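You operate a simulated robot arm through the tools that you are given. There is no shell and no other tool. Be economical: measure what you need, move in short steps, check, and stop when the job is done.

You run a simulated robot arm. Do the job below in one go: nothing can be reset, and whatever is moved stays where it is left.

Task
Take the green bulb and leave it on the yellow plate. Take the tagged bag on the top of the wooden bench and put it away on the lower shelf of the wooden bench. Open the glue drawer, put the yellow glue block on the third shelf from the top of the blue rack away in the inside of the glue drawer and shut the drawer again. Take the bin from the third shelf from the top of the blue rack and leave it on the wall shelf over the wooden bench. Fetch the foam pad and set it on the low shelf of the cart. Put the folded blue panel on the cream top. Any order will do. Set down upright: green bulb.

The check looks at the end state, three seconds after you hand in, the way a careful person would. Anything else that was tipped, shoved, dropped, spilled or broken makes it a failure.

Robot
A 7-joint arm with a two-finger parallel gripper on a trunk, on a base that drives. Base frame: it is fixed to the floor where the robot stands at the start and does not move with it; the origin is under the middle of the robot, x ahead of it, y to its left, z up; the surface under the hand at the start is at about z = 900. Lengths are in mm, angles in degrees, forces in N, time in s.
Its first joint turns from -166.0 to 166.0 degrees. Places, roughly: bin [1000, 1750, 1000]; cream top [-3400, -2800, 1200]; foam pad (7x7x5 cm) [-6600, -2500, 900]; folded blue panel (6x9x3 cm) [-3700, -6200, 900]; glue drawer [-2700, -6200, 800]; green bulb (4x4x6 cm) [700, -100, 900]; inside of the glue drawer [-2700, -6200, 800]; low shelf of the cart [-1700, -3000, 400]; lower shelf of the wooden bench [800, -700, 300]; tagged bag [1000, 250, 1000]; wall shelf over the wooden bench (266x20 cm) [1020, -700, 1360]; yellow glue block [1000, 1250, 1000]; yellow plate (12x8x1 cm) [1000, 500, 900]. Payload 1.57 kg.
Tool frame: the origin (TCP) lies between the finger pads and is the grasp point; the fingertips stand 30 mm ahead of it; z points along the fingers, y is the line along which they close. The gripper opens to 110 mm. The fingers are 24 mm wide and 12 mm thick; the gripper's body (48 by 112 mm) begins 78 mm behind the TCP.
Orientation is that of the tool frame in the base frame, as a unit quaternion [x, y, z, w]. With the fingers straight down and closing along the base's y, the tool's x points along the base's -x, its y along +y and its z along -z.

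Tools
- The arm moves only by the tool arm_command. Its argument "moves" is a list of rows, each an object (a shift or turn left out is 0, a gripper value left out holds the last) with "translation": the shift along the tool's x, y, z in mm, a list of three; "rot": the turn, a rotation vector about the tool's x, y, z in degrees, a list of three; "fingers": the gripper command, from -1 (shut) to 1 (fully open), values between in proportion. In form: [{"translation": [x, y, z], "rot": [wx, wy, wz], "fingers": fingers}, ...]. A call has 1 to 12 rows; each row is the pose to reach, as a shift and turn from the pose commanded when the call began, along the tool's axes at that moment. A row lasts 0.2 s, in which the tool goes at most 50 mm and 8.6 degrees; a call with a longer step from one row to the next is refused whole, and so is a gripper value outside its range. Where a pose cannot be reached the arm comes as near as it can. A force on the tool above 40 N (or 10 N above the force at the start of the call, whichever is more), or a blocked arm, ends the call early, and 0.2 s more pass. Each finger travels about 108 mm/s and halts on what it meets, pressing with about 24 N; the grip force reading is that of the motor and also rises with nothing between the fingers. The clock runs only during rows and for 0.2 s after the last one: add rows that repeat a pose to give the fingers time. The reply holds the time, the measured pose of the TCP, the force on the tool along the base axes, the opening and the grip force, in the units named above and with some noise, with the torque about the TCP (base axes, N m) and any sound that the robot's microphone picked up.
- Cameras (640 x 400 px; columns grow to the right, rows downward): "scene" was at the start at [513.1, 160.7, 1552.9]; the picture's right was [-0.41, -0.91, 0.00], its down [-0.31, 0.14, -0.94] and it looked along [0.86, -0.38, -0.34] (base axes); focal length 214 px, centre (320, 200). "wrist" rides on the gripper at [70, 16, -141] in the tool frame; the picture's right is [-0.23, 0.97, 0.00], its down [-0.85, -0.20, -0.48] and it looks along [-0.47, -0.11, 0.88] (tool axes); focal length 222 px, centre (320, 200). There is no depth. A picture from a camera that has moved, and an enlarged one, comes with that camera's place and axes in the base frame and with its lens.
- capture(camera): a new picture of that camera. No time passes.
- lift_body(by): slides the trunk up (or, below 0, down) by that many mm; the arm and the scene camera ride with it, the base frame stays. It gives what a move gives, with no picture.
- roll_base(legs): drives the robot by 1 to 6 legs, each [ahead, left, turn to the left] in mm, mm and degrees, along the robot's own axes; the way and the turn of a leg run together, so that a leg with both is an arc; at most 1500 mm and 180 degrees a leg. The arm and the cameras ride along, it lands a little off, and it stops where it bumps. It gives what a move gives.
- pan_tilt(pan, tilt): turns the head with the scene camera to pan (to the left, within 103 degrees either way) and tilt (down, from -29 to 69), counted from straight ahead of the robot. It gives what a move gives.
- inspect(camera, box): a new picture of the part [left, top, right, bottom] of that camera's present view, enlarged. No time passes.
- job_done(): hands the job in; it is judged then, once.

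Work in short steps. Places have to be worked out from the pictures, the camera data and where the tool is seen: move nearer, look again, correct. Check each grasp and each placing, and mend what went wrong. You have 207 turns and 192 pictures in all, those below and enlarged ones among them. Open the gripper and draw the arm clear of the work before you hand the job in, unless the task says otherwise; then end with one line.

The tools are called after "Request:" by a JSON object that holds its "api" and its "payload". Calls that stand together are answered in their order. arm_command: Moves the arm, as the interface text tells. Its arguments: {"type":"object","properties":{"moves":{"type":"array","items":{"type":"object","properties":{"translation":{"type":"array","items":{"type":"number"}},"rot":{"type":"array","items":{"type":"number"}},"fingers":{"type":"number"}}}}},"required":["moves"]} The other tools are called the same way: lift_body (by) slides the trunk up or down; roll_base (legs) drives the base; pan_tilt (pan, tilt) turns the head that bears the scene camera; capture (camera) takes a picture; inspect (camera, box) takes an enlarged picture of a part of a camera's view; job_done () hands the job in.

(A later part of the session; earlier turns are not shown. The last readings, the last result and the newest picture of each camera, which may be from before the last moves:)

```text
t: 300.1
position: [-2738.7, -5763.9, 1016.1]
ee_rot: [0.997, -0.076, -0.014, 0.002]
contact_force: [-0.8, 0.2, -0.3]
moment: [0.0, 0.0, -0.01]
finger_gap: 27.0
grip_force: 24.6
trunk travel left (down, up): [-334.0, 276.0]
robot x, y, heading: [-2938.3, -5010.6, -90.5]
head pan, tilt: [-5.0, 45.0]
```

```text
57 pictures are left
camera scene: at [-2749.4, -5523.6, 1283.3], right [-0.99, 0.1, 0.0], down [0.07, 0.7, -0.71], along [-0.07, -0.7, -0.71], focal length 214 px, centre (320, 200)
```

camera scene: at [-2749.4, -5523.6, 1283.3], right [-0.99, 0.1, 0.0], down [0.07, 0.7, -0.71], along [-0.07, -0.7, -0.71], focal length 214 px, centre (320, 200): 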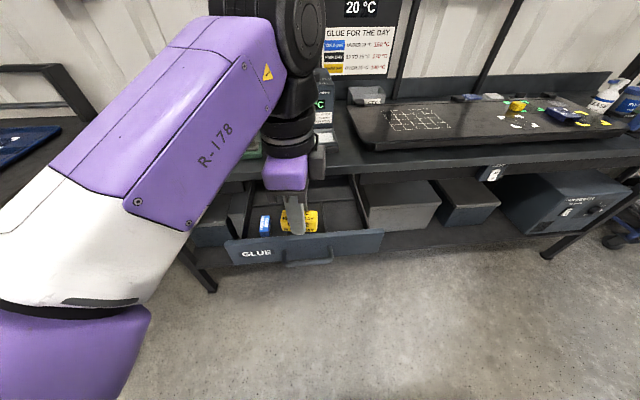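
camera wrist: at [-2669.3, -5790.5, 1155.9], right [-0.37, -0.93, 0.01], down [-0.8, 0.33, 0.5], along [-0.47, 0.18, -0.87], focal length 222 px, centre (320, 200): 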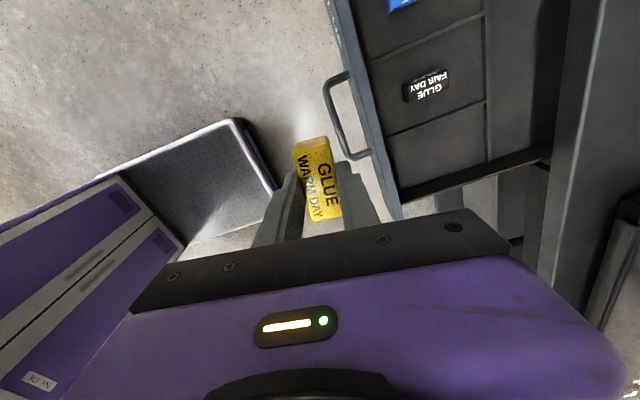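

The rightmost compartment (centre ≈(-2832,-5922)) is empty – the WARM DAY slot. I drive over it and straighten the yaw.

Request:
{"api": "roll_base", "payload": {"legs": [[160, -92, 0.5]]}}

Request:
{"api": "arm_command", "payload": {"moves": [{"translation": [0, 0, 30], "rot": [0, 0, -4]}, {"translation": [0, 0, 70], "rot": [0, 0, -8]}, {"translation": [0, 0, 80], "rot": [0, 0, -8]}]}}

Request:
{"api": "capture", "payload": {"camera": "wrist"}}

Request:
{"api": "capture", "payload": {"camera": "scene"}}

```text
t: 301.6
position: [-2827.4, -5923.4, 1017.1]
ee_rot: [0.997, -0.072, -0.013, 0.001]
contact_force: [-0.4, 0.1, 0.0]
moment: [0.0, -0.01, 0.02]
finger_gap: 26.8
grip_force: 23.2
trunk travel left (down, up): [-334.0, 276.0]
robot x, y, heading: [-3032.5, -5175.2, -90.2]
head pan, tilt: [-5.0, 45.0]
```

```text
t: 302.4
position: [-2828.9, -5922.4, 934.4]
ee_rot: [1.0, -0.002, -0.013, 0.0]
contact_force: [-0.2, -1.4, -0.2]
moment: [0.0, -0.01, 0.01]
finger_gap: 27.0
grip_force: 24.4
trunk travel left (down, up): [-334.0, 276.0]
robot x, y, heading: [-3033.1, -5171.8, -90.4]
head pan, tilt: [-5.0, 45.0]
```

```text
56 pictures are left
camera wrist: at [-2756.0, -5939.9, 1074.0], right [-0.23, -0.97, 0.01], down [-0.84, 0.2, 0.5], along [-0.49, 0.11, -0.87], focal length 222 px, centre (320, 200)
```

wrist: 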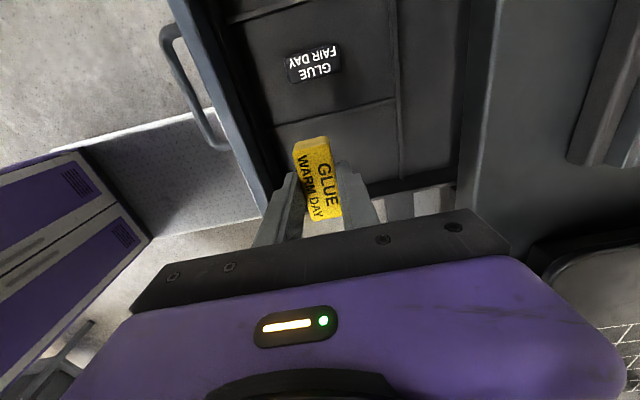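

```text
55 pictures are left
camera scene: at [-2839.8, -5683.1, 1283.3], right [-1.0, 0.09, 0.0], down [0.07, 0.7, -0.71], along [-0.07, -0.7, -0.71], focal length 214 px, centre (320, 200)
```

scene: 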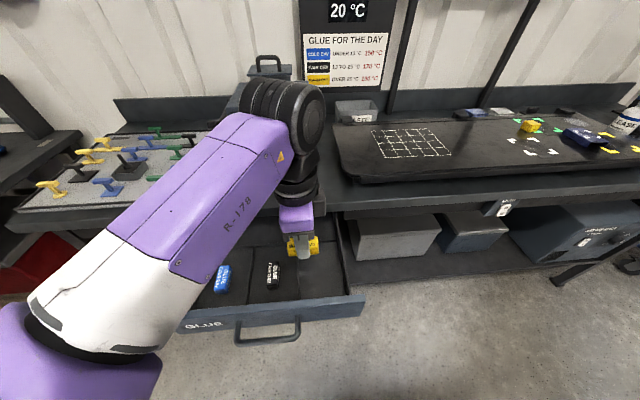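

I shift 16 mm away from the divider and lower slowly into the compartment until contact.

Request:
{"api": "arm_command", "payload": {"moves": [{"translation": [-16, 4, 20]}, {"translation": [-16, 8, 60]}, {"translation": [-16, 8, 90]}, {"translation": [-16, 8, 98]}, {"translation": [-16, 8, 104]}, {"translation": [-16, 8, 109]}, {"translation": [-16, 8, 113]}, {"translation": [-16, 8, 117]}, {"translation": [-16, 8, 121]}, {"translation": [-16, 8, 125]}, {"translation": [-16, 8, 129]}, {"translation": [-16, 8, 133]}]}}

Request:
{"api": "capture", "payload": {"camera": "wrist"}}

```text
t: 305.1
position: [-2850.2, -5932.3, 804.1]
ee_rot: [1.0, -0.004, -0.013, 0.0]
contact_force: [-0.3, 0.5, -0.7]
moment: [0.02, -0.01, -0.03]
finger_gap: 26.7
grip_force: 23.8
trunk travel left (down, up): [-334.0, 276.0]
robot x, y, heading: [-3030.1, -5168.9, -90.4]
head pan, tilt: [-5.0, 45.0]
```

```text
54 pictures are left
camera wrist: at [-2776.5, -5949.1, 942.8], right [-0.23, -0.97, 0.01], down [-0.84, 0.2, 0.5], along [-0.49, 0.11, -0.87], focal length 222 px, centre (320, 200)
```

wrist: 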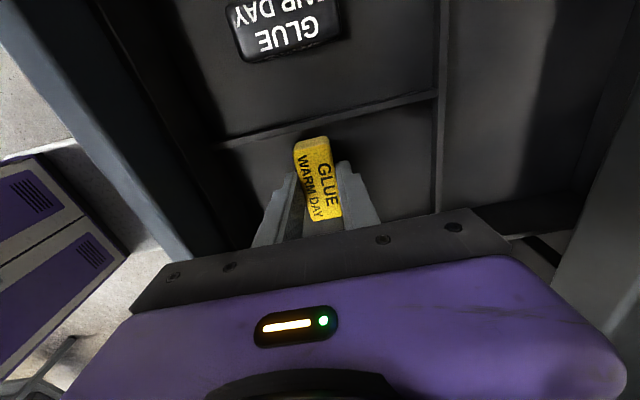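

No contact yet; I continue lowering in small steps.

Request:
{"api": "arm_command", "payload": {"moves": [{"translation": [0, 0, 4]}, {"translation": [0, 0, 8]}, {"translation": [0, 0, 12]}, {"translation": [0, 0, 16]}, {"translation": [0, 0, 20]}, {"translation": [0, 0, 24]}, {"translation": [0, 0, 28]}, {"translation": [0, 0, 32]}]}}

Request:
{"api": "capture", "payload": {"camera": "wrist"}}

```text
t: 306.1
position: [-2849.0, -5933.1, 792.0]
ee_rot: [1.0, -0.003, -0.011, 0.004]
contact_force: [-2.0, -0.7, 17.7]
moment: [0.37, -0.15, 0.05]
finger_gap: 27.3
grip_force: 24.1
trunk travel left (down, up): [-334.0, 276.0]
robot x, y, heading: [-3031.6, -5173.8, -90.4]
head pan, tilt: [-5.0, 45.0]
stopped in row 5: the force on the tool passed its limit at 46 N (the readings are from after the stop); the commanded pose is now the measured one
```

```text
53 pictures are left
camera wrist: at [-2776.3, -5949.2, 930.4], right [-0.23, -0.97, 0.01], down [-0.84, 0.21, 0.5], along [-0.49, 0.1, -0.87], focal length 222 px, centre (320, 200)
```

wrist: 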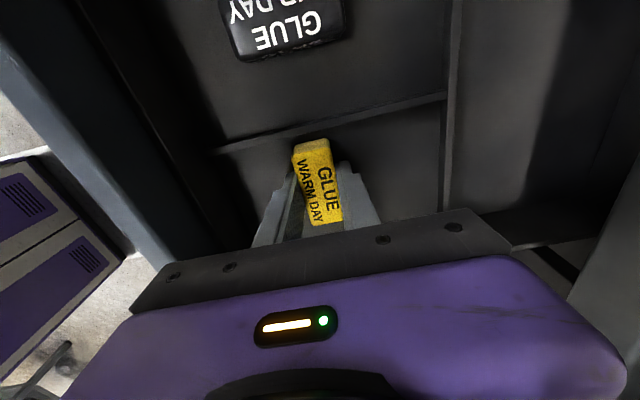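

Contact with the compartment floor. I open slightly and rise.

Request:
{"api": "arm_command", "payload": {"moves": [{"translation": [0, 0, -1], "fingers": -0.2}, {"translation": [0, 0, -1], "fingers": 0}, {"translation": [0, 0, -1], "fingers": 0}, {"translation": [0, 0, -45], "fingers": 0}, {"translation": [0, 0, -95], "fingers": 0}, {"translation": [0, 0, -145], "fingers": 0}, {"translation": [0, 0, -190], "fingers": 0}]}}

Request:
{"api": "capture", "payload": {"camera": "wrist"}}

```text
t: 307.7
position: [-2850.6, -5931.9, 977.1]
ee_rot: [1.0, -0.005, -0.015, 0.001]
contact_force: [0.5, 0.4, -0.2]
moment: [0.03, 0.0, 0.0]
finger_gap: 55.0
grip_force: 0.1
trunk travel left (down, up): [-334.0, 276.0]
robot x, y, heading: [-3031.8, -5173.5, -90.2]
head pan, tilt: [-5.0, 45.0]
```

```text
52 pictures are left
camera wrist: at [-2776.5, -5949.3, 1115.4], right [-0.23, -0.97, 0.01], down [-0.84, 0.21, 0.5], along [-0.49, 0.11, -0.86], focal length 222 px, centre (320, 200)
```

wrist: 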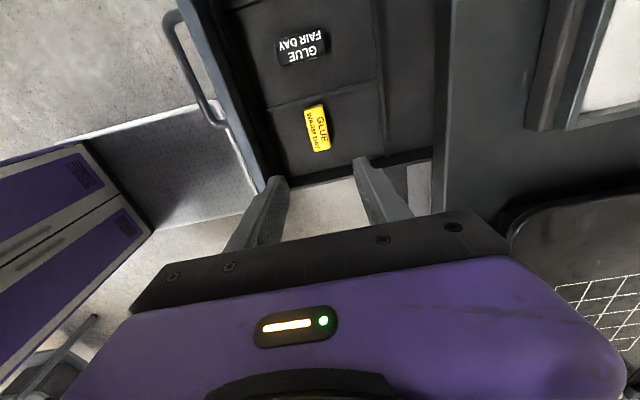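

The block lies in its compartment. To shut the drawer I'll grip the bar again with the 72° pose used before; I back off and pitch the tool up.

Request:
{"api": "roll_base", "payload": {"legs": [[-420, 0, 0], [0, 100, 0]]}}

Request:
{"api": "arm_command", "payload": {"moves": [{"rot": [-8, 0, 0], "fingers": -0.1}, {"rot": [-16, 0, 0]}, {"rot": [-24, 0, 0]}, {"rot": [-32, 0, 0]}, {"rot": [-40, 0, 0]}, {"rot": [-48, 0, 0]}, {"rot": [-56, 0, 0]}, {"rot": [-64, 0, 0]}, {"rot": [-72, 0, 0]}, {"rot": [-72, 0, 0]}]}}

Request:
{"api": "lift_body", "payload": {"by": -178}}

Request:
{"api": "capture", "payload": {"camera": "wrist"}}

```text
t: 311.0
position: [-2737.0, -5511.7, 977.9]
ee_rot: [1.0, 0.003, -0.015, 0.002]
contact_force: [0.6, 0.3, 0.4]
moment: [-0.01, 0.05, 0.0]
finger_gap: 55.1
grip_force: 0.1
trunk travel left (down, up): [-334.0, 276.0]
robot x, y, heading: [-2925.7, -4754.6, -90.0]
head pan, tilt: [-5.0, 45.0]
```

```text
t: 313.2
position: [-2737.7, -5511.8, 977.7]
ee_rot: [0.807, 0.011, -0.01, 0.59]
contact_force: [0.3, -0.4, -0.4]
moment: [-0.02, 0.01, 0.0]
finger_gap: 49.6
grip_force: 0.2
trunk travel left (down, up): [-334.0, 276.0]
robot x, y, heading: [-2927.6, -4759.1, -89.6]
head pan, tilt: [-5.0, 45.0]
```

```text
t: 315.2
position: [-2737.2, -5512.3, 799.6]
ee_rot: [0.808, 0.011, -0.011, 0.589]
contact_force: [-0.2, 0.3, 0.1]
moment: [-0.01, 0.01, 0.0]
finger_gap: 49.3
grip_force: 0.1
trunk travel left (down, up): [-156.0, 454.0]
robot x, y, heading: [-2927.1, -4758.0, -89.6]
head pan, tilt: [-5.0, 45.0]
```

```text
51 pictures are left
camera wrist: at [-2666.7, -5383.4, 855.1], right [-0.2, -0.3, 0.93], down [-0.86, 0.51, -0.02], along [-0.47, -0.81, -0.36], focal length 222 px, centre (320, 200)
```

wrist: 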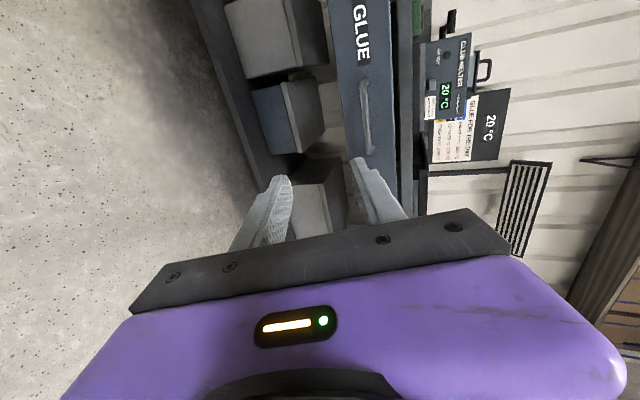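

I drive ahead to just before the bar and check.

Request:
{"api": "roll_base", "payload": {"legs": [[232, -11, -0.4]]}}

Request:
{"api": "capture", "payload": {"camera": "wrist"}}

```text
t: 316.9
position: [-2749.6, -5739.0, 798.1]
ee_rot: [0.808, 0.01, -0.012, 0.589]
contact_force: [-0.1, -0.4, -0.7]
moment: [-0.01, -0.02, 0.01]
finger_gap: 49.6
grip_force: 0.1
trunk travel left (down, up): [-156.0, 454.0]
robot x, y, heading: [-2938.6, -4979.1, -90.0]
head pan, tilt: [-5.0, 45.0]
```

```text
50 pictures are left
camera wrist: at [-2679.8, -5609.4, 855.0], right [-0.2, -0.3, 0.93], down [-0.86, 0.52, -0.02], along [-0.48, -0.8, -0.36], focal length 222 px, centre (320, 200)
```

wrist: 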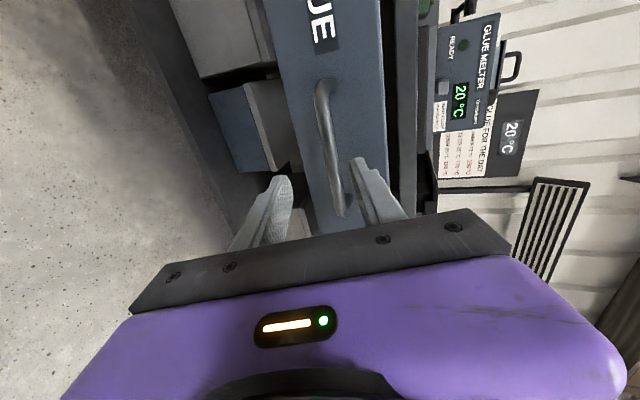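

The bar is between the fingers. I advance 36 mm and close on it.

Request:
{"api": "arm_command", "payload": {"moves": [{"translation": [0, 7, 16]}, {"translation": [0, 14, 33]}, {"translation": [0, 14, 33], "fingers": -0.6}, {"translation": [0, 14, 33], "fingers": -1}, {"translation": [0, 14, 33], "fingers": -1}]}}

```text
t: 318.1
position: [-2751.8, -5773.7, 800.8]
ee_rot: [0.808, 0.01, -0.012, 0.589]
contact_force: [-0.7, -0.2, -9.4]
moment: [0.15, -0.71, -0.16]
finger_gap: 12.1
grip_force: 29.3
trunk travel left (down, up): [-156.0, 454.0]
robot x, y, heading: [-2937.6, -4983.9, -90.0]
head pan, tilt: [-5.0, 45.0]
```

Bar gripped again. I push the drawer shut by driving ahead.

Request:
{"api": "roll_base", "payload": {"legs": [[120, 0, 0], [115, 0, 0]]}}

Request:
{"api": "capture", "payload": {"camera": "scene"}}

```text
t: 320.2
position: [-2752.0, -6009.9, 801.8]
ee_rot: [0.808, 0.01, -0.013, 0.589]
contact_force: [2.3, -0.6, -19.1]
moment: [0.33, -0.67, -0.24]
finger_gap: 12.4
grip_force: 29.3
trunk travel left (down, up): [-156.0, 454.0]
robot x, y, heading: [-2938.1, -5212.2, -90.1]
head pan, tilt: [-5.0, 45.0]
```

```text
49 pictures are left
camera scene: at [-2743.5, -5726.3, 1104.9], right [-1.0, 0.09, 0.0], down [0.06, 0.7, -0.71], along [-0.06, -0.7, -0.71], focal length 214 px, centre (320, 200)
```

scene: 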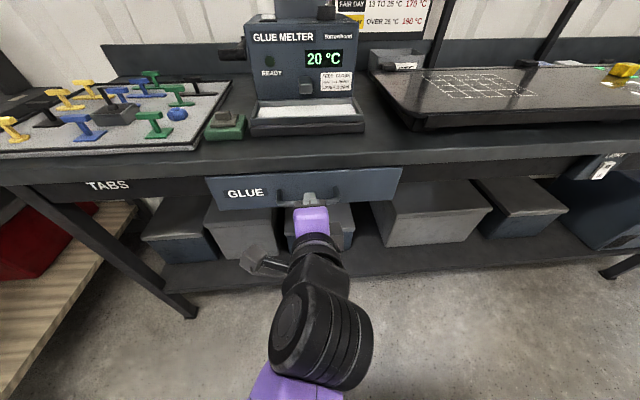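

About 10 mm remain; I push on until it stops.

Request:
{"api": "roll_base", "payload": {"legs": [[18, 0, 0]]}}

Request:
{"api": "inspect", "payload": {"camera": "scene", "box": [180, 130, 420, 280]}}

```text
t: 321.1
position: [-2751.1, -6023.0, 798.4]
ee_rot: [0.811, 0.01, -0.011, 0.585]
contact_force: [-0.2, -0.8, -1.2]
moment: [0.02, -0.68, -0.34]
finger_gap: 12.0
grip_force: 29.8
trunk travel left (down, up): [-156.0, 454.0]
robot x, y, heading: [-2940.2, -5229.3, -90.0]
head pan, tilt: [-5.0, 45.0]
stopped in leg 1: the force on the tool passed its limit at 97 N (the readings are from after the stop); the commanded pose is now the measured one
```

```text
2.67 times, centred on (300, 205) of scene
camera zoom: at [-2743.5, -5740.6, 1105.3], right [-1.0, 0.09, 0.0], down [0.06, 0.7, -0.71], along [-0.06, -0.7, -0.71], focal length 572 px, centre (373, 187)
```

zoom: 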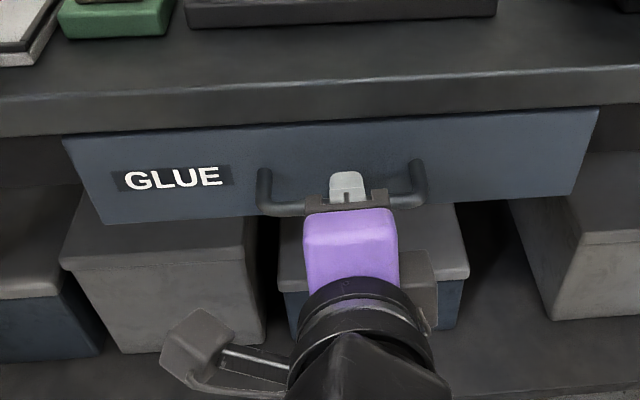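

The drawer is shut (hit its stop). I release, back off, and go look at the blue panel.

Request:
{"api": "arm_command", "payload": {"moves": [{"fingers": -0.5}, {"fingers": -0.1}, {"fingers": -0.1}, {"translation": [0, -14, -45]}, {"translation": [0, -28, -90]}]}}

Request:
{"api": "roll_base", "payload": {"legs": [[-250, 0, 0], [0, -950, 0]]}}

Request:
{"api": "lift_body", "payload": {"by": 250}}

Request:
{"api": "pan_tilt", "payload": {"pan": 0, "tilt": 30}}

Request:
{"api": "capture", "payload": {"camera": "scene"}}

```text
t: 322.3
position: [-2742.5, -5940.5, 793.9]
ee_rot: [0.811, 0.01, -0.013, 0.585]
contact_force: [-0.3, -0.1, -0.4]
moment: [0.0, 0.0, 0.02]
finger_gap: 49.4
grip_force: 0.0
out of reach, approached as far as the arm can: row 5
trunk travel left (down, up): [-156.0, 454.0]
robot x, y, heading: [-2938.4, -5229.8, -90.3]
head pan, tilt: [-5.0, 45.0]
```

```text
t: 328.7
position: [-3691.5, -5695.7, 795.5]
ee_rot: [0.811, 0.02, -0.006, 0.585]
contact_force: [-0.4, 0.3, 0.1]
moment: [-0.01, -0.01, 0.02]
finger_gap: 49.5
grip_force: 0.0
trunk travel left (down, up): [-156.0, 454.0]
robot x, y, heading: [-3896.7, -4992.0, -88.8]
head pan, tilt: [-5.0, 45.0]
```

```text
t: 331.3
position: [-3690.7, -5695.2, 1045.2]
ee_rot: [0.811, 0.019, -0.006, 0.585]
contact_force: [0.8, 0.9, -0.6]
moment: [0.04, -0.01, 0.03]
finger_gap: 49.4
grip_force: 0.0
trunk travel left (down, up): [-406.0, 204.0]
robot x, y, heading: [-3902.9, -4990.6, -89.1]
head pan, tilt: [-5.0, 45.0]
```

```text
t: 332.1
position: [-3691.7, -5696.3, 1044.1]
ee_rot: [0.81, 0.019, -0.006, 0.586]
contact_force: [-0.3, 0.0, 0.2]
moment: [0.03, -0.02, -0.03]
finger_gap: 49.8
grip_force: 0.0
trunk travel left (down, up): [-406.0, 204.0]
robot x, y, heading: [-3902.8, -4992.1, -88.9]
head pan, tilt: [0.0, 30.0]
```

```text
47 pictures are left
camera scene: at [-3690.4, -5505.7, 1377.8], right [-1.0, -0.02, 0.0], down [-0.01, 0.5, -0.87], along [0.02, -0.87, -0.5], focal length 214 px, centre (320, 200)
```

scene: 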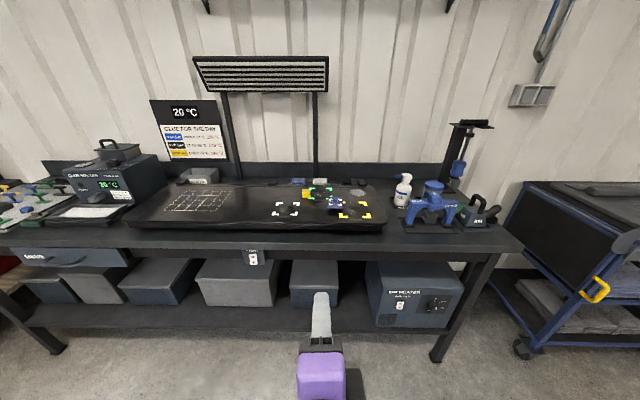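

I zoom on the mat items.

Request:
{"api": "inspect", "payload": {"camera": "scene", "box": [250, 160, 410, 260]}}

```text
4.00 times, centred on (330, 210) of scene
camera zoom: at [-3690.4, -5505.7, 1377.8], right [-1.0, -0.02, 0.0], down [-0.01, 0.5, -0.87], along [0.02, -0.87, -0.5], focal length 858 px, centre (280, 160)
```

zoom: 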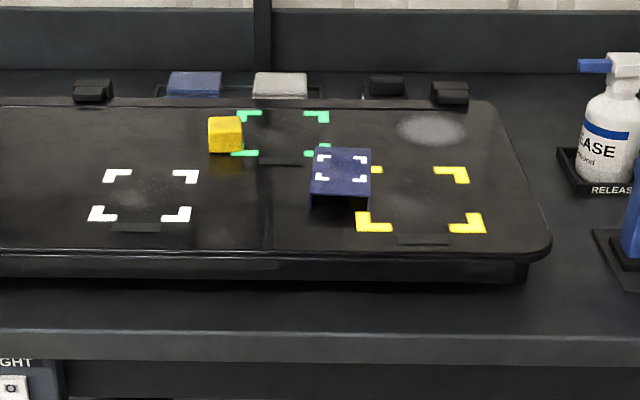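

The folded panel is a small channel (60 mm in x, ~90 in y) at about (-3734,-6253). I bring the tool to vertical and turn it so the fingers close along x.

Request:
{"api": "arm_command", "payload": {"moves": [{"rot": [8, 0, 0]}, {"rot": [16, 0, 0]}, {"rot": [24, 0, 0]}, {"rot": [32, 0, 0]}, {"rot": [40, 0, 0]}, {"rot": [48, 0, 0]}, {"rot": [56, 0, 0]}, {"rot": [64, 0, 0]}, {"rot": [71.7, 0, 0]}, {"rot": [71.7, 0, 0]}]}}

Request:
{"api": "arm_command", "payload": {"moves": [{"rot": [0, 0, -8]}, {"rot": [0, 0, -16]}, {"rot": [0, 0, -24]}, {"rot": [0, 0, -32]}, {"rot": [0, 0, -40]}, {"rot": [0, 0, -48]}, {"rot": [0, 0, -56]}, {"rot": [0, 0, -64]}, {"rot": [0, 0, -72]}, {"rot": [0, 0, -80]}, {"rot": [0, 0, -88], "fingers": 0.6}, {"rot": [0, 0, -91], "fingers": 0.6}]}}

Request:
{"api": "capture", "payload": {"camera": "wrist"}}

```text
t: 334.2
position: [-3691.7, -5695.0, 1042.0]
ee_rot: [1.0, 0.012, -0.019, -0.002]
contact_force: [0.4, -0.1, 0.5]
moment: [0.06, 0.04, 0.03]
finger_gap: 49.2
grip_force: 0.0
trunk travel left (down, up): [-406.0, 204.0]
robot x, y, heading: [-3902.1, -4990.2, -89.0]
head pan, tilt: [0.0, 30.0]
```

```text
t: 336.9
position: [-3693.1, -5696.5, 1043.1]
ee_rot: [0.692, 0.722, -0.013, -0.016]
contact_force: [0.0, 0.1, 1.1]
moment: [0.0, -0.01, -0.01]
finger_gap: 88.0
grip_force: 0.0
trunk travel left (down, up): [-406.0, 204.0]
robot x, y, heading: [-3898.6, -4991.3, -88.6]
head pan, tilt: [0.0, 30.0]
```

```text
45 pictures are left
camera wrist: at [-3674.0, -5626.7, 1182.6], right [0.98, -0.19, -0.04], down [-0.14, -0.86, 0.48], along [-0.12, -0.47, -0.88], focal length 222 px, centre (320, 200)
```

wrist: 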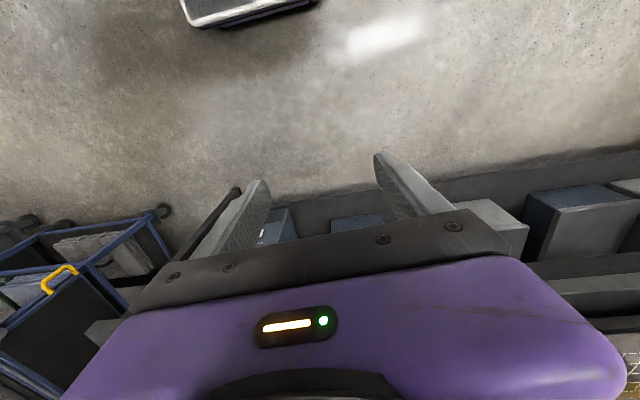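

I lower the trunk 60 mm (to stay under the bench lamp) and drive toward the panel, then look.

Request:
{"api": "lift_body", "payload": {"by": -55}}

Request:
{"api": "roll_base", "payload": {"legs": [[0, 0, -1.4], [440, -25, 0]]}}

Request:
{"api": "capture", "payload": {"camera": "wrist"}}

Request:
{"api": "capture", "payload": {"camera": "scene"}}

```text
t: 337.8
position: [-3693.8, -5695.7, 986.9]
ee_rot: [0.693, 0.721, -0.013, -0.016]
contact_force: [-0.1, 0.0, -0.5]
moment: [0.01, -0.01, 0.0]
finger_gap: 88.2
grip_force: 0.0
trunk travel left (down, up): [-351.0, 259.0]
robot x, y, heading: [-3901.4, -4991.2, -89.0]
head pan, tilt: [0.0, 30.0]
```

```text
t: 340.8
position: [-3742.0, -6142.8, 987.8]
ee_rot: [0.703, 0.711, -0.012, -0.016]
contact_force: [0.3, 0.2, -0.1]
moment: [0.0, -0.02, 0.0]
finger_gap: 87.9
grip_force: 0.1
trunk travel left (down, up): [-351.0, 259.0]
robot x, y, heading: [-3929.2, -5430.3, -90.4]
head pan, tilt: [0.0, 30.0]
```

```text
44 pictures are left
camera wrist: at [-3720.1, -6075.0, 1127.5], right [0.98, -0.22, -0.04], down [-0.17, -0.86, 0.48], along [-0.14, -0.46, -0.88], focal length 222 px, centre (320, 200)
```

wrist: 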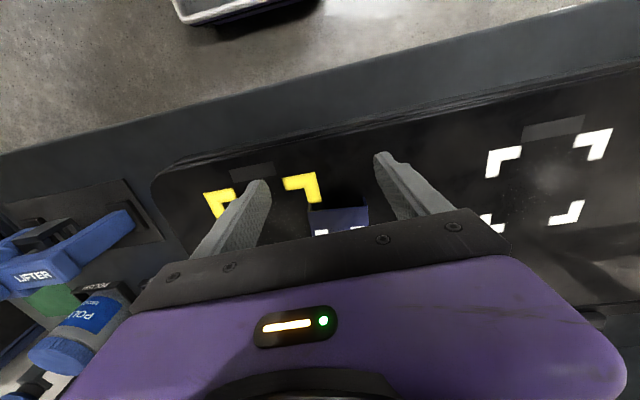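

```text
43 pictures are left
camera scene: at [-3733.1, -5953.5, 1322.8], right [-1.0, 0.01, 0.0], down [0.0, 0.5, -0.87], along [-0.01, -0.87, -0.5], focal length 214 px, centre (320, 200)
```

scene: 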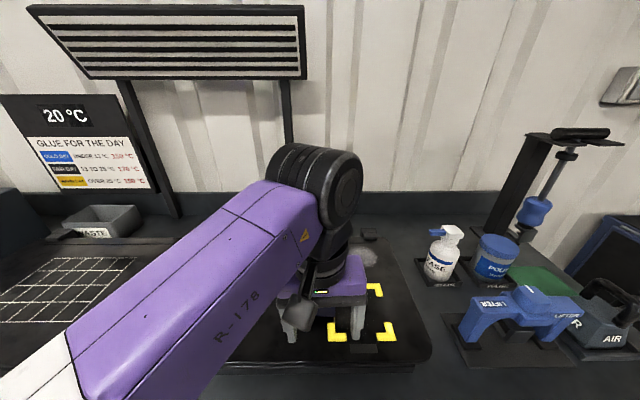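

The panel's front edge is at y≈-6187, centre ≈(-3734,-6232). I extend the arm over it and look.

Request:
{"api": "arm_command", "payload": {"moves": [{"translation": [-40, 4, 0], "rot": [0, 0, 0]}, {"translation": [-80, 8, 0], "rot": [-1, 1, 0]}, {"translation": [-88, 8, 0], "rot": [-1.8, 0.3, 0]}]}}

Request:
{"api": "capture", "payload": {"camera": "wrist"}}

Request:
{"api": "inspect", "payload": {"camera": "scene", "box": [240, 220, 440, 345]}}

```text
t: 341.6
position: [-3733.3, -6230.6, 984.8]
ee_rot: [0.704, 0.71, 0.0, -0.007]
contact_force: [-0.5, 0.3, 0.5]
moment: [0.01, -0.02, 0.02]
finger_gap: 88.1
grip_force: 0.0
trunk travel left (down, up): [-351.0, 259.0]
robot x, y, heading: [-3928.1, -5433.0, -90.5]
head pan, tilt: [0.0, 30.0]
```

```text
42 pictures are left
camera wrist: at [-3716.1, -6162.9, 1125.6], right [0.98, -0.22, -0.01], down [-0.18, -0.86, 0.47], along [-0.11, -0.46, -0.88], focal length 222 px, centre (320, 200)
```

wrist: 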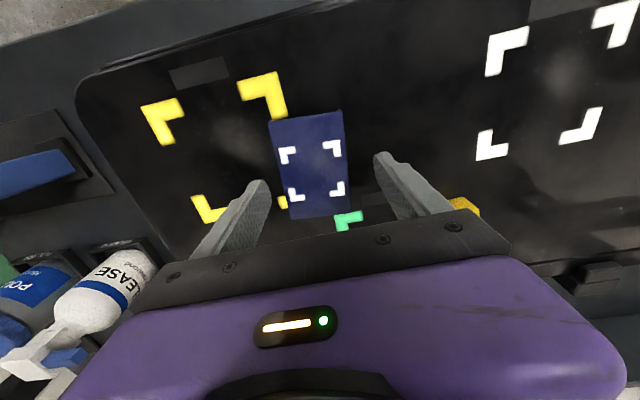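

```text
3.20 times, centred on (340, 282) of scene
camera zoom: at [-3733.0, -5953.3, 1322.9], right [-1.0, 0.01, 0.0], down [0.0, 0.5, -0.87], along [-0.01, -0.87, -0.5], focal length 686 px, centre (256, -64)
```

zoom: 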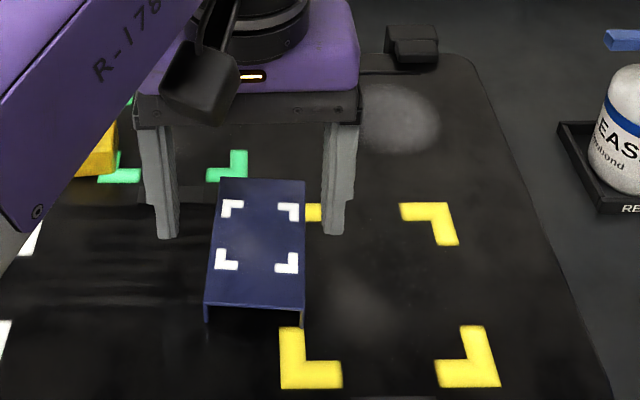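

Centre ≈(-3740,-6229), yaw ≈5.5°. I align, descend ~35 mm and close.

Request:
{"api": "arm_command", "payload": {"moves": [{"translation": [1, -6, 0], "rot": [0, 0, 5]}, {"translation": [1, -6, 15], "rot": [0, 0, 5]}, {"translation": [1, -6, 25], "rot": [0, 0, 5]}, {"translation": [1, -6, 31], "rot": [0, 0, 5]}, {"translation": [1, -6, 35], "rot": [0, 0, 5]}]}}

Request:
{"api": "inspect", "payload": {"camera": "scene", "box": [240, 220, 440, 345]}}

```text
t: 342.7
position: [-3736.5, -6230.2, 960.2]
ee_rot: [0.734, 0.679, 0.0, -0.002]
contact_force: [-1.9, 9.4, 19.0]
moment: [0.04, -0.8, 0.35]
finger_gap: 85.4
grip_force: 0.0
trunk travel left (down, up): [-351.0, 259.0]
robot x, y, heading: [-3927.0, -5433.8, -90.3]
head pan, tilt: [0.0, 30.0]
stopped in row 5: the force on the tool passed its limit at 46 N (the readings are from after the stop); the commanded pose is now the measured one
```

```text
3.20 times, centred on (340, 282) of scene
camera zoom: at [-3733.3, -5952.4, 1323.3], right [-1.0, 0.01, 0.0], down [0.0, 0.5, -0.87], along [-0.01, -0.87, -0.5], focal length 686 px, centre (256, -64)
```

zoom: 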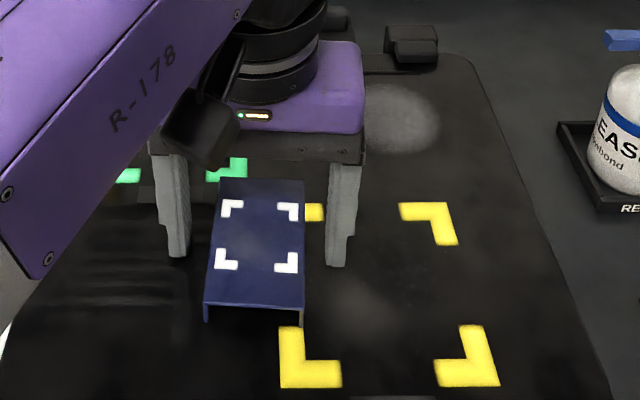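

Fingertips touched the mat (mat ≈927). I raise 5 mm and close.

Request:
{"api": "arm_command", "payload": {"moves": [{"translation": [0, 0, -5]}, {"translation": [0, 0, -5], "fingers": 0.4}, {"translation": [0, 0, -5], "fingers": 0.1}, {"translation": [0, 0, -5], "fingers": -0.3}, {"translation": [0, 0, -5], "fingers": -0.3}]}}

Request:
{"api": "inspect", "payload": {"camera": "scene", "box": [240, 220, 440, 345]}}

```text
t: 343.9
position: [-3737.9, -6230.7, 963.0]
ee_rot: [0.733, 0.68, 0.0, -0.002]
contact_force: [-1.1, -0.3, 0.3]
moment: [-0.01, -0.03, 0.01]
finger_gap: 57.7
grip_force: 24.0
trunk travel left (down, up): [-351.0, 259.0]
robot x, y, heading: [-3926.4, -5433.7, -90.3]
head pan, tilt: [0.0, 30.0]
```

```text
3.20 times, centred on (340, 282) of scene
camera zoom: at [-3733.0, -5953.4, 1322.8], right [-1.0, 0.01, 0.0], down [0.0, 0.5, -0.87], along [-0.01, -0.87, -0.5], focal length 686 px, centre (256, -64)
```

zoom: 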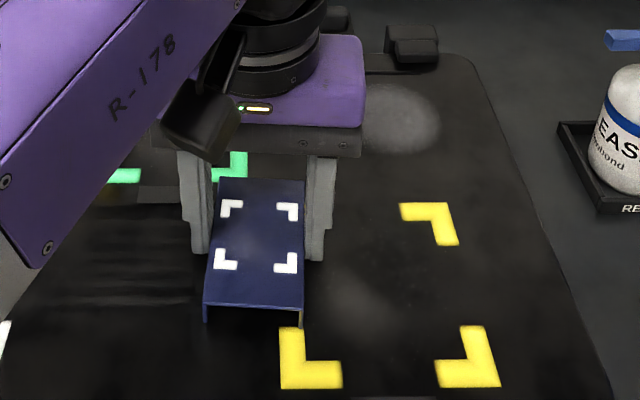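

Gripped (58 mm). I lift 50 mm, verify, then back away.

Request:
{"api": "arm_command", "payload": {"moves": [{"translation": [0, 0, -15]}, {"translation": [0, 0, -35]}, {"translation": [0, 0, -50]}]}}

Request:
{"api": "roll_base", "payload": {"legs": [[-550, 0, 0]]}}

Request:
{"api": "capture", "payload": {"camera": "wrist"}}

Request:
{"api": "capture", "payload": {"camera": "scene"}}

```text
t: 344.7
position: [-3737.9, -6230.4, 1011.1]
ee_rot: [0.733, 0.68, -0.001, -0.005]
contact_force: [0.4, -0.6, -1.0]
moment: [0.03, 0.0, 0.02]
finger_gap: 57.2
grip_force: 24.4
trunk travel left (down, up): [-351.0, 259.0]
robot x, y, heading: [-3929.3, -5430.2, -90.4]
head pan, tilt: [0.0, 30.0]
```

```text
t: 348.0
position: [-3735.9, -5667.9, 1010.7]
ee_rot: [0.735, 0.678, -0.002, -0.004]
contact_force: [0.8, -0.2, -0.3]
moment: [-0.03, 0.03, 0.0]
finger_gap: 57.5
grip_force: 24.1
trunk travel left (down, up): [-351.0, 259.0]
robot x, y, heading: [-3921.4, -4865.9, -90.6]
head pan, tilt: [0.0, 30.0]
```

```text
38 pictures are left
camera wrist: at [-3713.1, -5601.1, 1151.7], right [0.95, -0.31, -0.01], down [-0.27, -0.84, 0.48], along [-0.15, -0.45, -0.88], focal length 222 px, centre (320, 200)
```

wrist: 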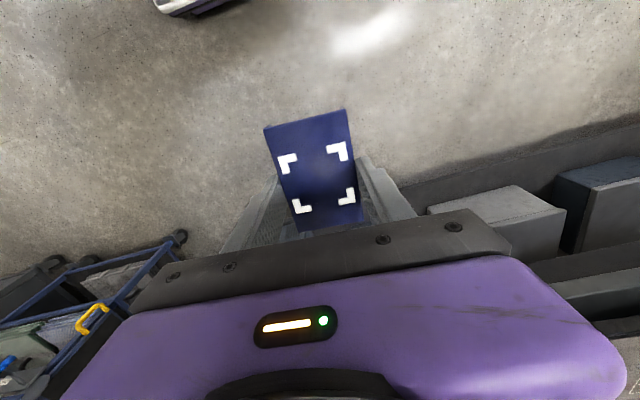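

```text
37 pictures are left
camera scene: at [-3729.6, -5391.0, 1322.8], right [-1.0, 0.01, 0.0], down [0.01, 0.5, -0.87], along [-0.01, -0.87, -0.5], focal length 214 px, centre (320, 200)
```

scene: 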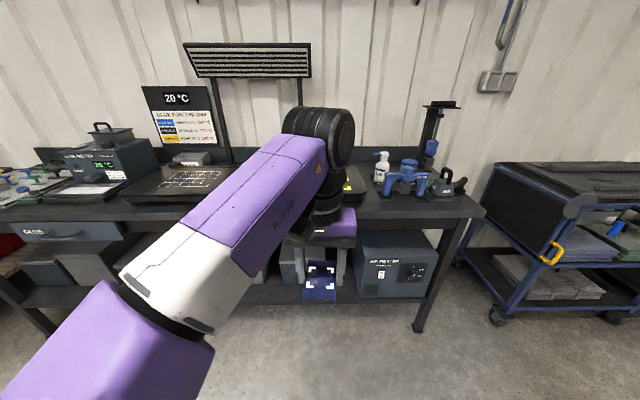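

Panel is held. I turn around in two halves to face the cream top at (-3400,-2800) and look.

Request:
{"api": "roll_base", "payload": {"legs": [[0, 0, 90], [0, 0, 90]]}}

Request:
{"api": "pan_tilt", "payload": {"pan": -20, "tilt": 15}}

Request:
{"api": "capture", "payload": {"camera": "scene"}}

```text
t: 356.1
position: [-4146.8, -4081.5, 1010.5]
ee_rot: [-0.694, 0.72, -0.006, 0.001]
contact_force: [0.0, 0.6, 0.2]
moment: [0.02, -0.04, 0.0]
finger_gap: 57.1
grip_force: 24.0
trunk travel left (down, up): [-351.0, 259.0]
robot x, y, heading: [-3922.4, -4871.5, 91.5]
head pan, tilt: [0.0, 30.0]
```

```text
t: 356.9
position: [-4146.2, -4080.4, 1009.1]
ee_rot: [-0.694, 0.72, -0.004, 0.001]
contact_force: [-0.3, -0.3, -0.5]
moment: [0.01, -0.01, 0.0]
finger_gap: 57.7
grip_force: 24.1
trunk travel left (down, up): [-351.0, 259.0]
robot x, y, heading: [-3926.3, -4870.2, 91.7]
head pan, tilt: [-20.0, 15.0]
```

```text
36 pictures are left
camera scene: at [-4106.4, -4361.3, 1347.0], right [0.95, -0.31, 0.0], down [-0.08, -0.25, -0.97], along [0.3, 0.92, -0.26], focal length 214 px, centre (320, 200)
```

scene: 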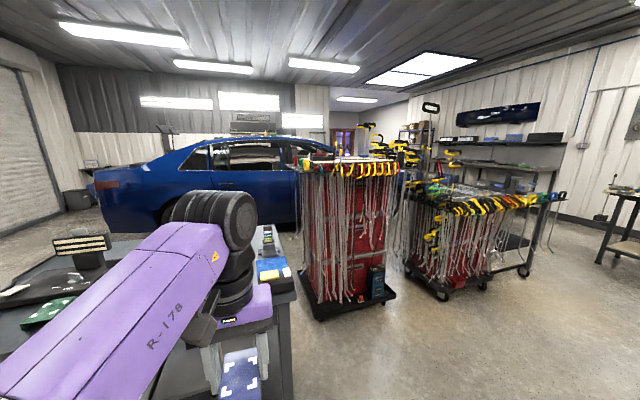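

The tall red tool cabinet at about (-3400,-2800) should carry the cream top. I zoom there, and check the nearby table.

Request:
{"api": "inspect", "payload": {"camera": "scene", "box": [280, 100, 440, 200]}}

```text
4.00 times, centred on (360, 150) of scene
camera zoom: at [-4106.4, -4361.3, 1347.0], right [0.95, -0.31, 0.0], down [-0.08, -0.25, -0.97], along [0.3, 0.92, -0.26], focal length 858 px, centre (160, 400)
```

zoom: 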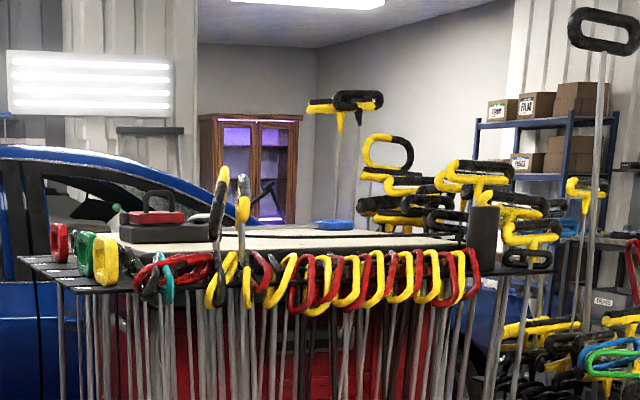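

I raise the trunk fully, shift right away from the table, and approach the cabinet for a view from above.

Request:
{"api": "lift_body", "payload": {"by": 255}}

Request:
{"api": "roll_base", "payload": {"legs": [[0, -750, -1.7], [600, 0, 0]]}}

Request:
{"api": "arm_command", "payload": {"moves": [{"translation": [0, 0, -40]}, {"translation": [0, 0, -80]}, {"translation": [0, 0, -110]}]}}

Request:
{"api": "pan_tilt", "payload": {"pan": -10, "tilt": 25}}

Request:
{"api": "capture", "payload": {"camera": "scene"}}

```text
t: 359.6
position: [-4147.5, -4080.6, 1265.1]
ee_rot: [-0.694, 0.72, -0.006, 0.002]
contact_force: [-0.4, -0.1, -0.8]
moment: [-0.02, 0.02, 0.02]
finger_gap: 57.4
grip_force: 24.2
trunk travel left (down, up): [-606.0, 4.0]
robot x, y, heading: [-3919.9, -4867.4, 91.9]
head pan, tilt: [-20.0, 15.0]
```

```text
t: 366.6
position: [-3416.6, -3456.9, 1265.1]
ee_rot: [-0.695, 0.719, -0.005, 0.002]
contact_force: [-0.4, -0.1, -0.6]
moment: [0.03, -0.02, -0.05]
finger_gap: 57.5
grip_force: 24.3
trunk travel left (down, up): [-606.0, 4.0]
robot x, y, heading: [-3192.0, -4245.5, 92.2]
head pan, tilt: [-20.0, 15.0]
```

```text
t: 367.4
position: [-3414.5, -3457.1, 1300.2]
ee_rot: [-0.695, 0.718, -0.01, 0.004]
contact_force: [0.6, 0.6, -1.2]
moment: [0.04, 0.0, -0.02]
finger_gap: 57.5
grip_force: 24.2
out of reach, approached as far as the arm can: row 2, 3
trunk travel left (down, up): [-606.0, 4.0]
robot x, y, heading: [-3195.0, -4243.2, 92.3]
head pan, tilt: [-20.0, 15.0]
```

```text
t: 368.2
position: [-3415.0, -3455.9, 1301.1]
ee_rot: [-0.695, 0.719, -0.01, 0.005]
contact_force: [0.7, -1.1, -0.6]
moment: [0.0, 0.02, 0.0]
finger_gap: 57.5
grip_force: 23.7
trunk travel left (down, up): [-606.0, 4.0]
robot x, y, heading: [-3189.3, -4243.1, 92.1]
head pan, tilt: [-10.0, 25.0]
```

```text
34 pictures are left
camera scene: at [-3391.3, -3733.9, 1585.8], right [0.99, -0.14, 0.0], down [-0.06, -0.42, -0.91], along [0.13, 0.9, -0.42], focal length 214 px, centre (320, 200)
```

scene: 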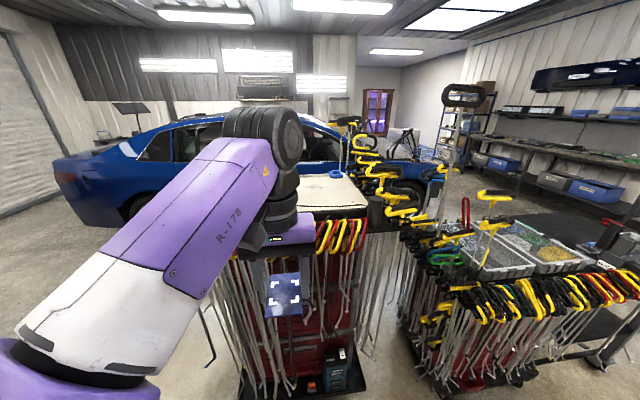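

The cream top's right part near (-3200,-2960) looks free. I shift right first and check the view.

Request:
{"api": "roll_base", "payload": {"legs": [[0, -233, 0]]}}

Request:
{"api": "inspect", "payload": {"camera": "scene", "box": [160, 120, 400, 270]}}

```text
t: 369.9
position: [-3178.6, -3449.5, 1299.8]
ee_rot: [-0.696, 0.718, -0.009, 0.004]
contact_force: [0.4, 0.3, -1.0]
moment: [-0.02, -0.01, -0.01]
finger_gap: 57.8
grip_force: 24.5
trunk travel left (down, up): [-606.0, 4.0]
robot x, y, heading: [-2954.4, -4235.6, 92.2]
head pan, tilt: [-10.0, 25.0]
```

```text
2.67 times, centred on (280, 195) of scene
camera zoom: at [-3155.4, -3726.1, 1585.7], right [0.99, -0.14, 0.0], down [-0.06, -0.42, -0.91], along [0.12, 0.9, -0.42], focal length 572 px, centre (427, 213)
```

zoom: 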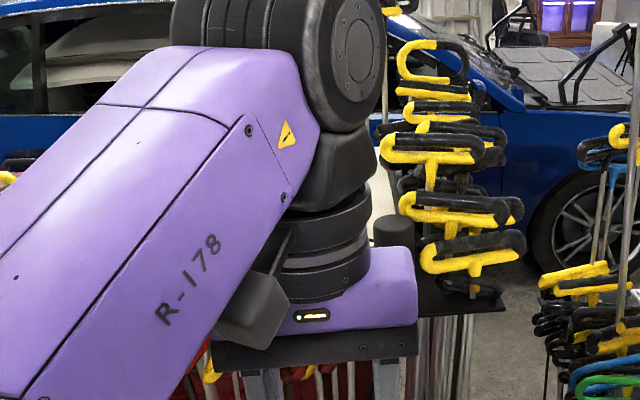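

I shift back left 60 mm and advance 330 mm, then look down with the wrist camera.

Request:
{"api": "roll_base", "payload": {"legs": [[0, 60, 0], [330, -12, 0]]}}

Request:
{"api": "capture", "payload": {"camera": "wrist"}}

Request:
{"api": "capture", "payload": {"camera": "scene"}}

```text
t: 372.7
position: [-3240.7, -3111.4, 1300.5]
ee_rot: [-0.696, 0.718, -0.01, 0.005]
contact_force: [-0.1, 0.9, -0.7]
moment: [0.03, 0.0, 0.01]
finger_gap: 57.5
grip_force: 24.2
trunk travel left (down, up): [-606.0, 4.0]
robot x, y, heading: [-3011.8, -3894.9, 92.2]
head pan, tilt: [-10.0, 25.0]
```

```text
32 pictures are left
camera wrist: at [-3262.2, -3180.2, 1440.3], right [-0.97, 0.26, -0.02], down [0.21, 0.85, 0.48], along [0.14, 0.46, -0.88], focal length 222 px, centre (320, 200)
```

wrist: 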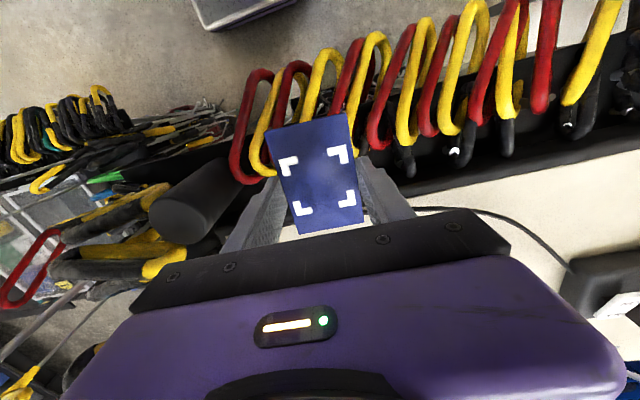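

```text
31 pictures are left
camera scene: at [-3216.3, -3388.6, 1585.9], right [0.99, -0.13, 0.0], down [-0.06, -0.42, -0.91], along [0.12, 0.9, -0.42], focal length 214 px, centre (320, 200)
```

scene: 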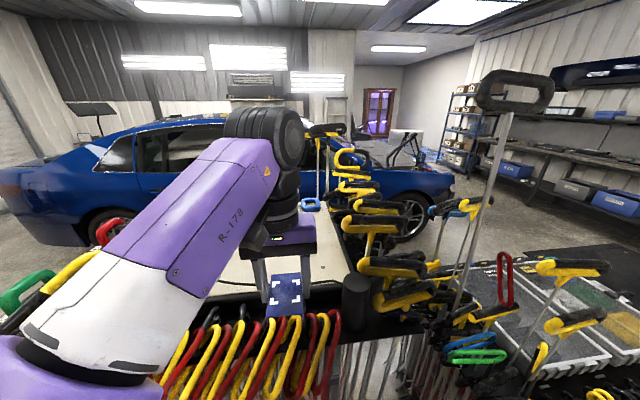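

The cream surface starts at y≈-3035 and is free ahead of the hand. I advance to (-3258,-2945).

Request:
{"api": "roll_base", "payload": {"legs": [[166, 12, 0]]}}

Request:
{"api": "capture", "payload": {"camera": "wrist"}}

Request:
{"api": "inspect", "payload": {"camera": "scene", "box": [0, 130, 400, 380]}}

```text
t: 374.2
position: [-3259.5, -2948.5, 1298.9]
ee_rot: [-0.697, 0.717, -0.011, 0.006]
contact_force: [-0.4, 0.3, -0.5]
moment: [0.02, 0.0, -0.05]
finger_gap: 57.9
grip_force: 24.0
trunk travel left (down, up): [-606.0, 4.0]
robot x, y, heading: [-3030.6, -3738.1, 92.6]
head pan, tilt: [-10.0, 25.0]
```

```text
30 pictures are left
camera wrist: at [-3281.7, -3017.8, 1440.1], right [-0.97, 0.25, -0.02], down [0.21, 0.85, 0.48], along [0.14, 0.46, -0.88], focal length 222 px, centre (320, 200)
```

wrist: 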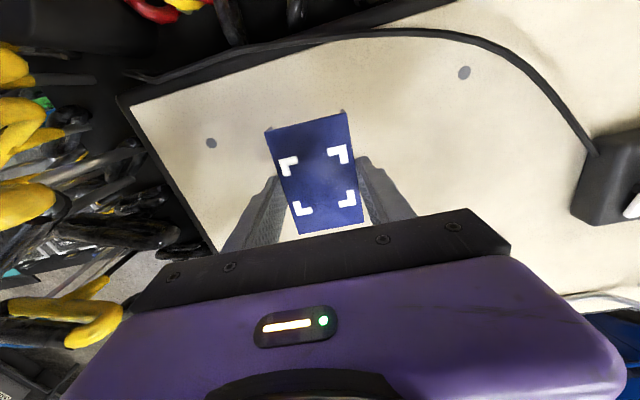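

```text
1.60 times, centred on (200, 255) of scene
camera zoom: at [-3235.7, -3226.1, 1585.9], right [0.99, -0.13, 0.0], down [-0.06, -0.42, -0.91], along [0.12, 0.9, -0.42], focal length 343 px, centre (512, 112)
```

zoom: 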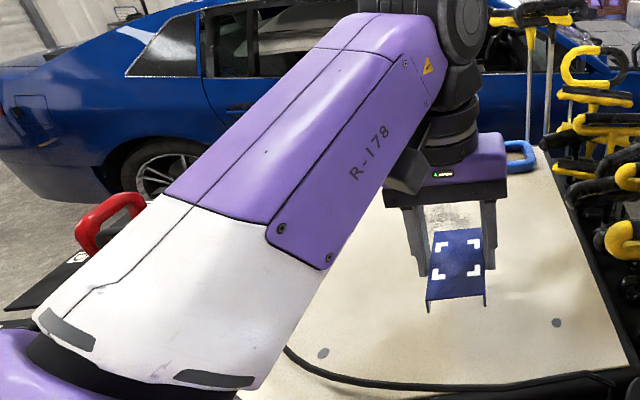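

Spot is free (cable ~45 mm in front). I lower onto the cream top.

Request:
{"api": "arm_command", "payload": {"moves": [{"translation": [0, 0, 25]}, {"translation": [0, 0, 40]}, {"translation": [0, 0, 46]}, {"translation": [0, 0, 50]}, {"translation": [0, 0, 54]}, {"translation": [0, 0, 58]}, {"translation": [0, 0, 62]}, {"translation": [0, 0, 66]}, {"translation": [0, 0, 70]}, {"translation": [0, 0, 74]}, {"translation": [0, 0, 78]}]}}

```text
t: 375.3
position: [-3259.0, -2950.6, 1250.2]
ee_rot: [-0.696, 0.717, -0.009, 0.007]
contact_force: [-3.4, -5.7, 29.0]
moment: [-0.5, 1.11, 0.15]
finger_gap: 57.8
grip_force: 24.6
trunk travel left (down, up): [-606.0, 4.0]
robot x, y, heading: [-3029.8, -3737.4, 92.5]
head pan, tilt: [-10.0, 25.0]
stopped in row 5: the force on the tool passed its limit at 46 N (the readings are from after the stop); the commanded pose is now the measured one
```

Contact. I open and rise, then check.

Request:
{"api": "arm_command", "payload": {"moves": [{"translation": [0, 0, -1], "fingers": 0.3}, {"translation": [0, 0, -1], "fingers": 0.6}, {"translation": [0, 0, -1], "fingers": 0.6}, {"translation": [0, 0, -30], "fingers": 0.6}, {"translation": [0, 0, -48], "fingers": 0.6}]}}

Request:
{"api": "capture", "payload": {"camera": "wrist"}}

```text
t: 375.7
position: [-3252.5, -2951.2, 1252.3]
ee_rot: [-0.694, 0.72, -0.012, 0.011]
contact_force: [18.9, -11.3, 26.9]
moment: [-0.32, 0.64, 0.47]
finger_gap: 70.2
grip_force: 0.1
trunk travel left (down, up): [-606.0, 4.0]
robot x, y, heading: [-3031.0, -3735.6, 92.7]
head pan, tilt: [-10.0, 25.0]
stopped in row 2: the force on the tool passed its limit at 42 N (the readings are from after the stop); the commanded pose is now the measured one
```

```text
28 pictures are left
camera wrist: at [-3276.8, -3020.0, 1391.5], right [-0.96, 0.26, -0.03], down [0.21, 0.85, 0.48], along [0.15, 0.46, -0.87], focal length 222 px, centre (320, 200)
```

wrist: 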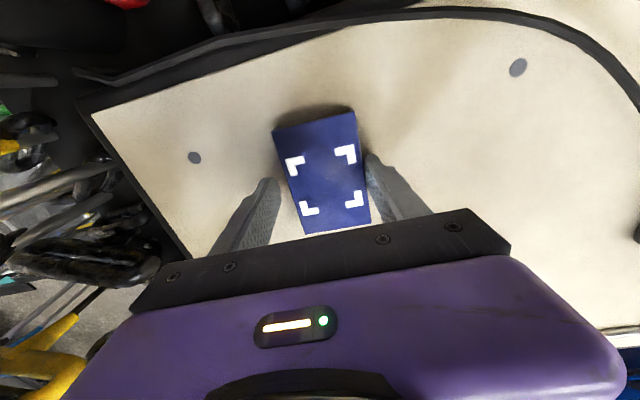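

One finger still presses on the panel's side. I raise straight up a few mm while fingers finish opening.

Request:
{"api": "arm_command", "payload": {"moves": [{"translation": [0, -3, -3]}, {"translation": [0, -5, -6], "fingers": 0.5}, {"translation": [0, -5, -10], "fingers": 0.6}, {"translation": [0, -5, -30], "fingers": 0.6}, {"translation": [0, -5, -46], "fingers": 0.6}]}}

Request:
{"api": "capture", "payload": {"camera": "wrist"}}

```text
t: 376.9
position: [-3253.9, -2949.6, 1291.8]
ee_rot: [-0.698, 0.716, -0.015, 0.011]
contact_force: [0.1, -0.7, 0.6]
moment: [0.0, -0.02, -0.02]
finger_gap: 87.6
grip_force: 0.2
trunk travel left (down, up): [-606.0, 4.0]
robot x, y, heading: [-3031.1, -3735.6, 92.6]
head pan, tilt: [-10.0, 25.0]
```

```text
27 pictures are left
camera wrist: at [-3276.7, -3018.8, 1432.5], right [-0.97, 0.25, -0.04], down [0.21, 0.85, 0.48], along [0.15, 0.46, -0.88], focal length 222 px, centre (320, 200)
```

wrist: 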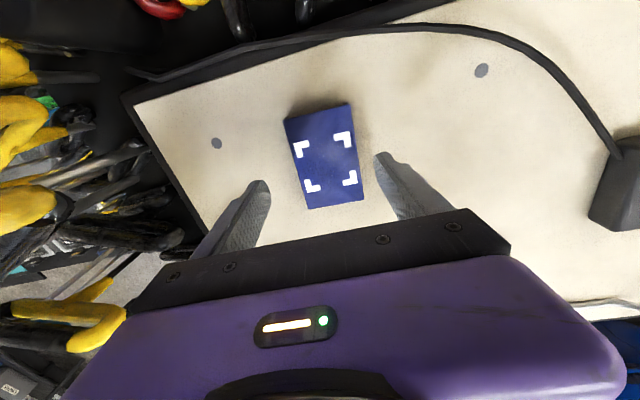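

The panel lies on the cream top. I back away and turn to face -x to find the foam pad.

Request:
{"api": "roll_base", "payload": {"legs": [[-1150, 0, 0], [0, 0, 87.4]]}}

Request:
{"api": "pan_tilt", "payload": {"pan": -15, "tilt": 18}}

Request:
{"api": "capture", "payload": {"camera": "scene"}}

```text
t: 386.5
position: [-3810.4, -5032.9, 1291.5]
ee_rot: [0.998, -0.067, 0.004, -0.019]
contact_force: [0.6, 0.7, -0.5]
moment: [0.01, -0.03, 0.03]
finger_gap: 87.8
grip_force: 0.0
trunk travel left (down, up): [-606.0, 4.0]
robot x, y, heading: [-3003.3, -4893.3, 176.6]
head pan, tilt: [-10.0, 25.0]
```

```text
t: 387.2
position: [-3809.5, -5031.5, 1289.8]
ee_rot: [0.998, -0.067, 0.005, -0.018]
contact_force: [-0.1, 0.2, 0.1]
moment: [0.01, 0.03, 0.0]
finger_gap: 88.0
grip_force: 0.1
trunk travel left (down, up): [-606.0, 4.0]
robot x, y, heading: [-3007.0, -4892.3, 176.3]
head pan, tilt: [-15.0, 18.0]
```

```text
26 pictures are left
camera scene: at [-3531.9, -5039.5, 1597.1], right [0.32, 0.95, 0.0], down [0.29, -0.1, -0.95], along [-0.9, 0.3, -0.31], focal length 214 px, centre (320, 200)
```

scene: 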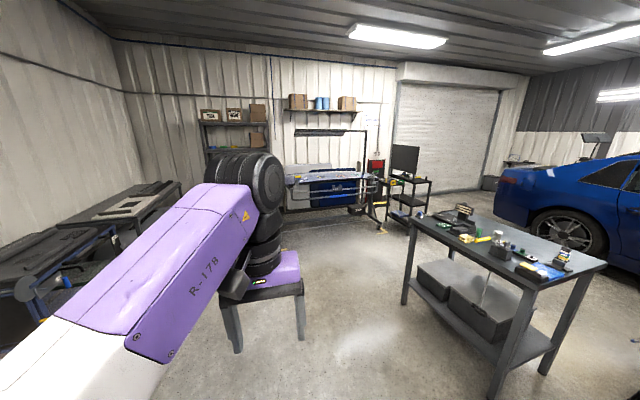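

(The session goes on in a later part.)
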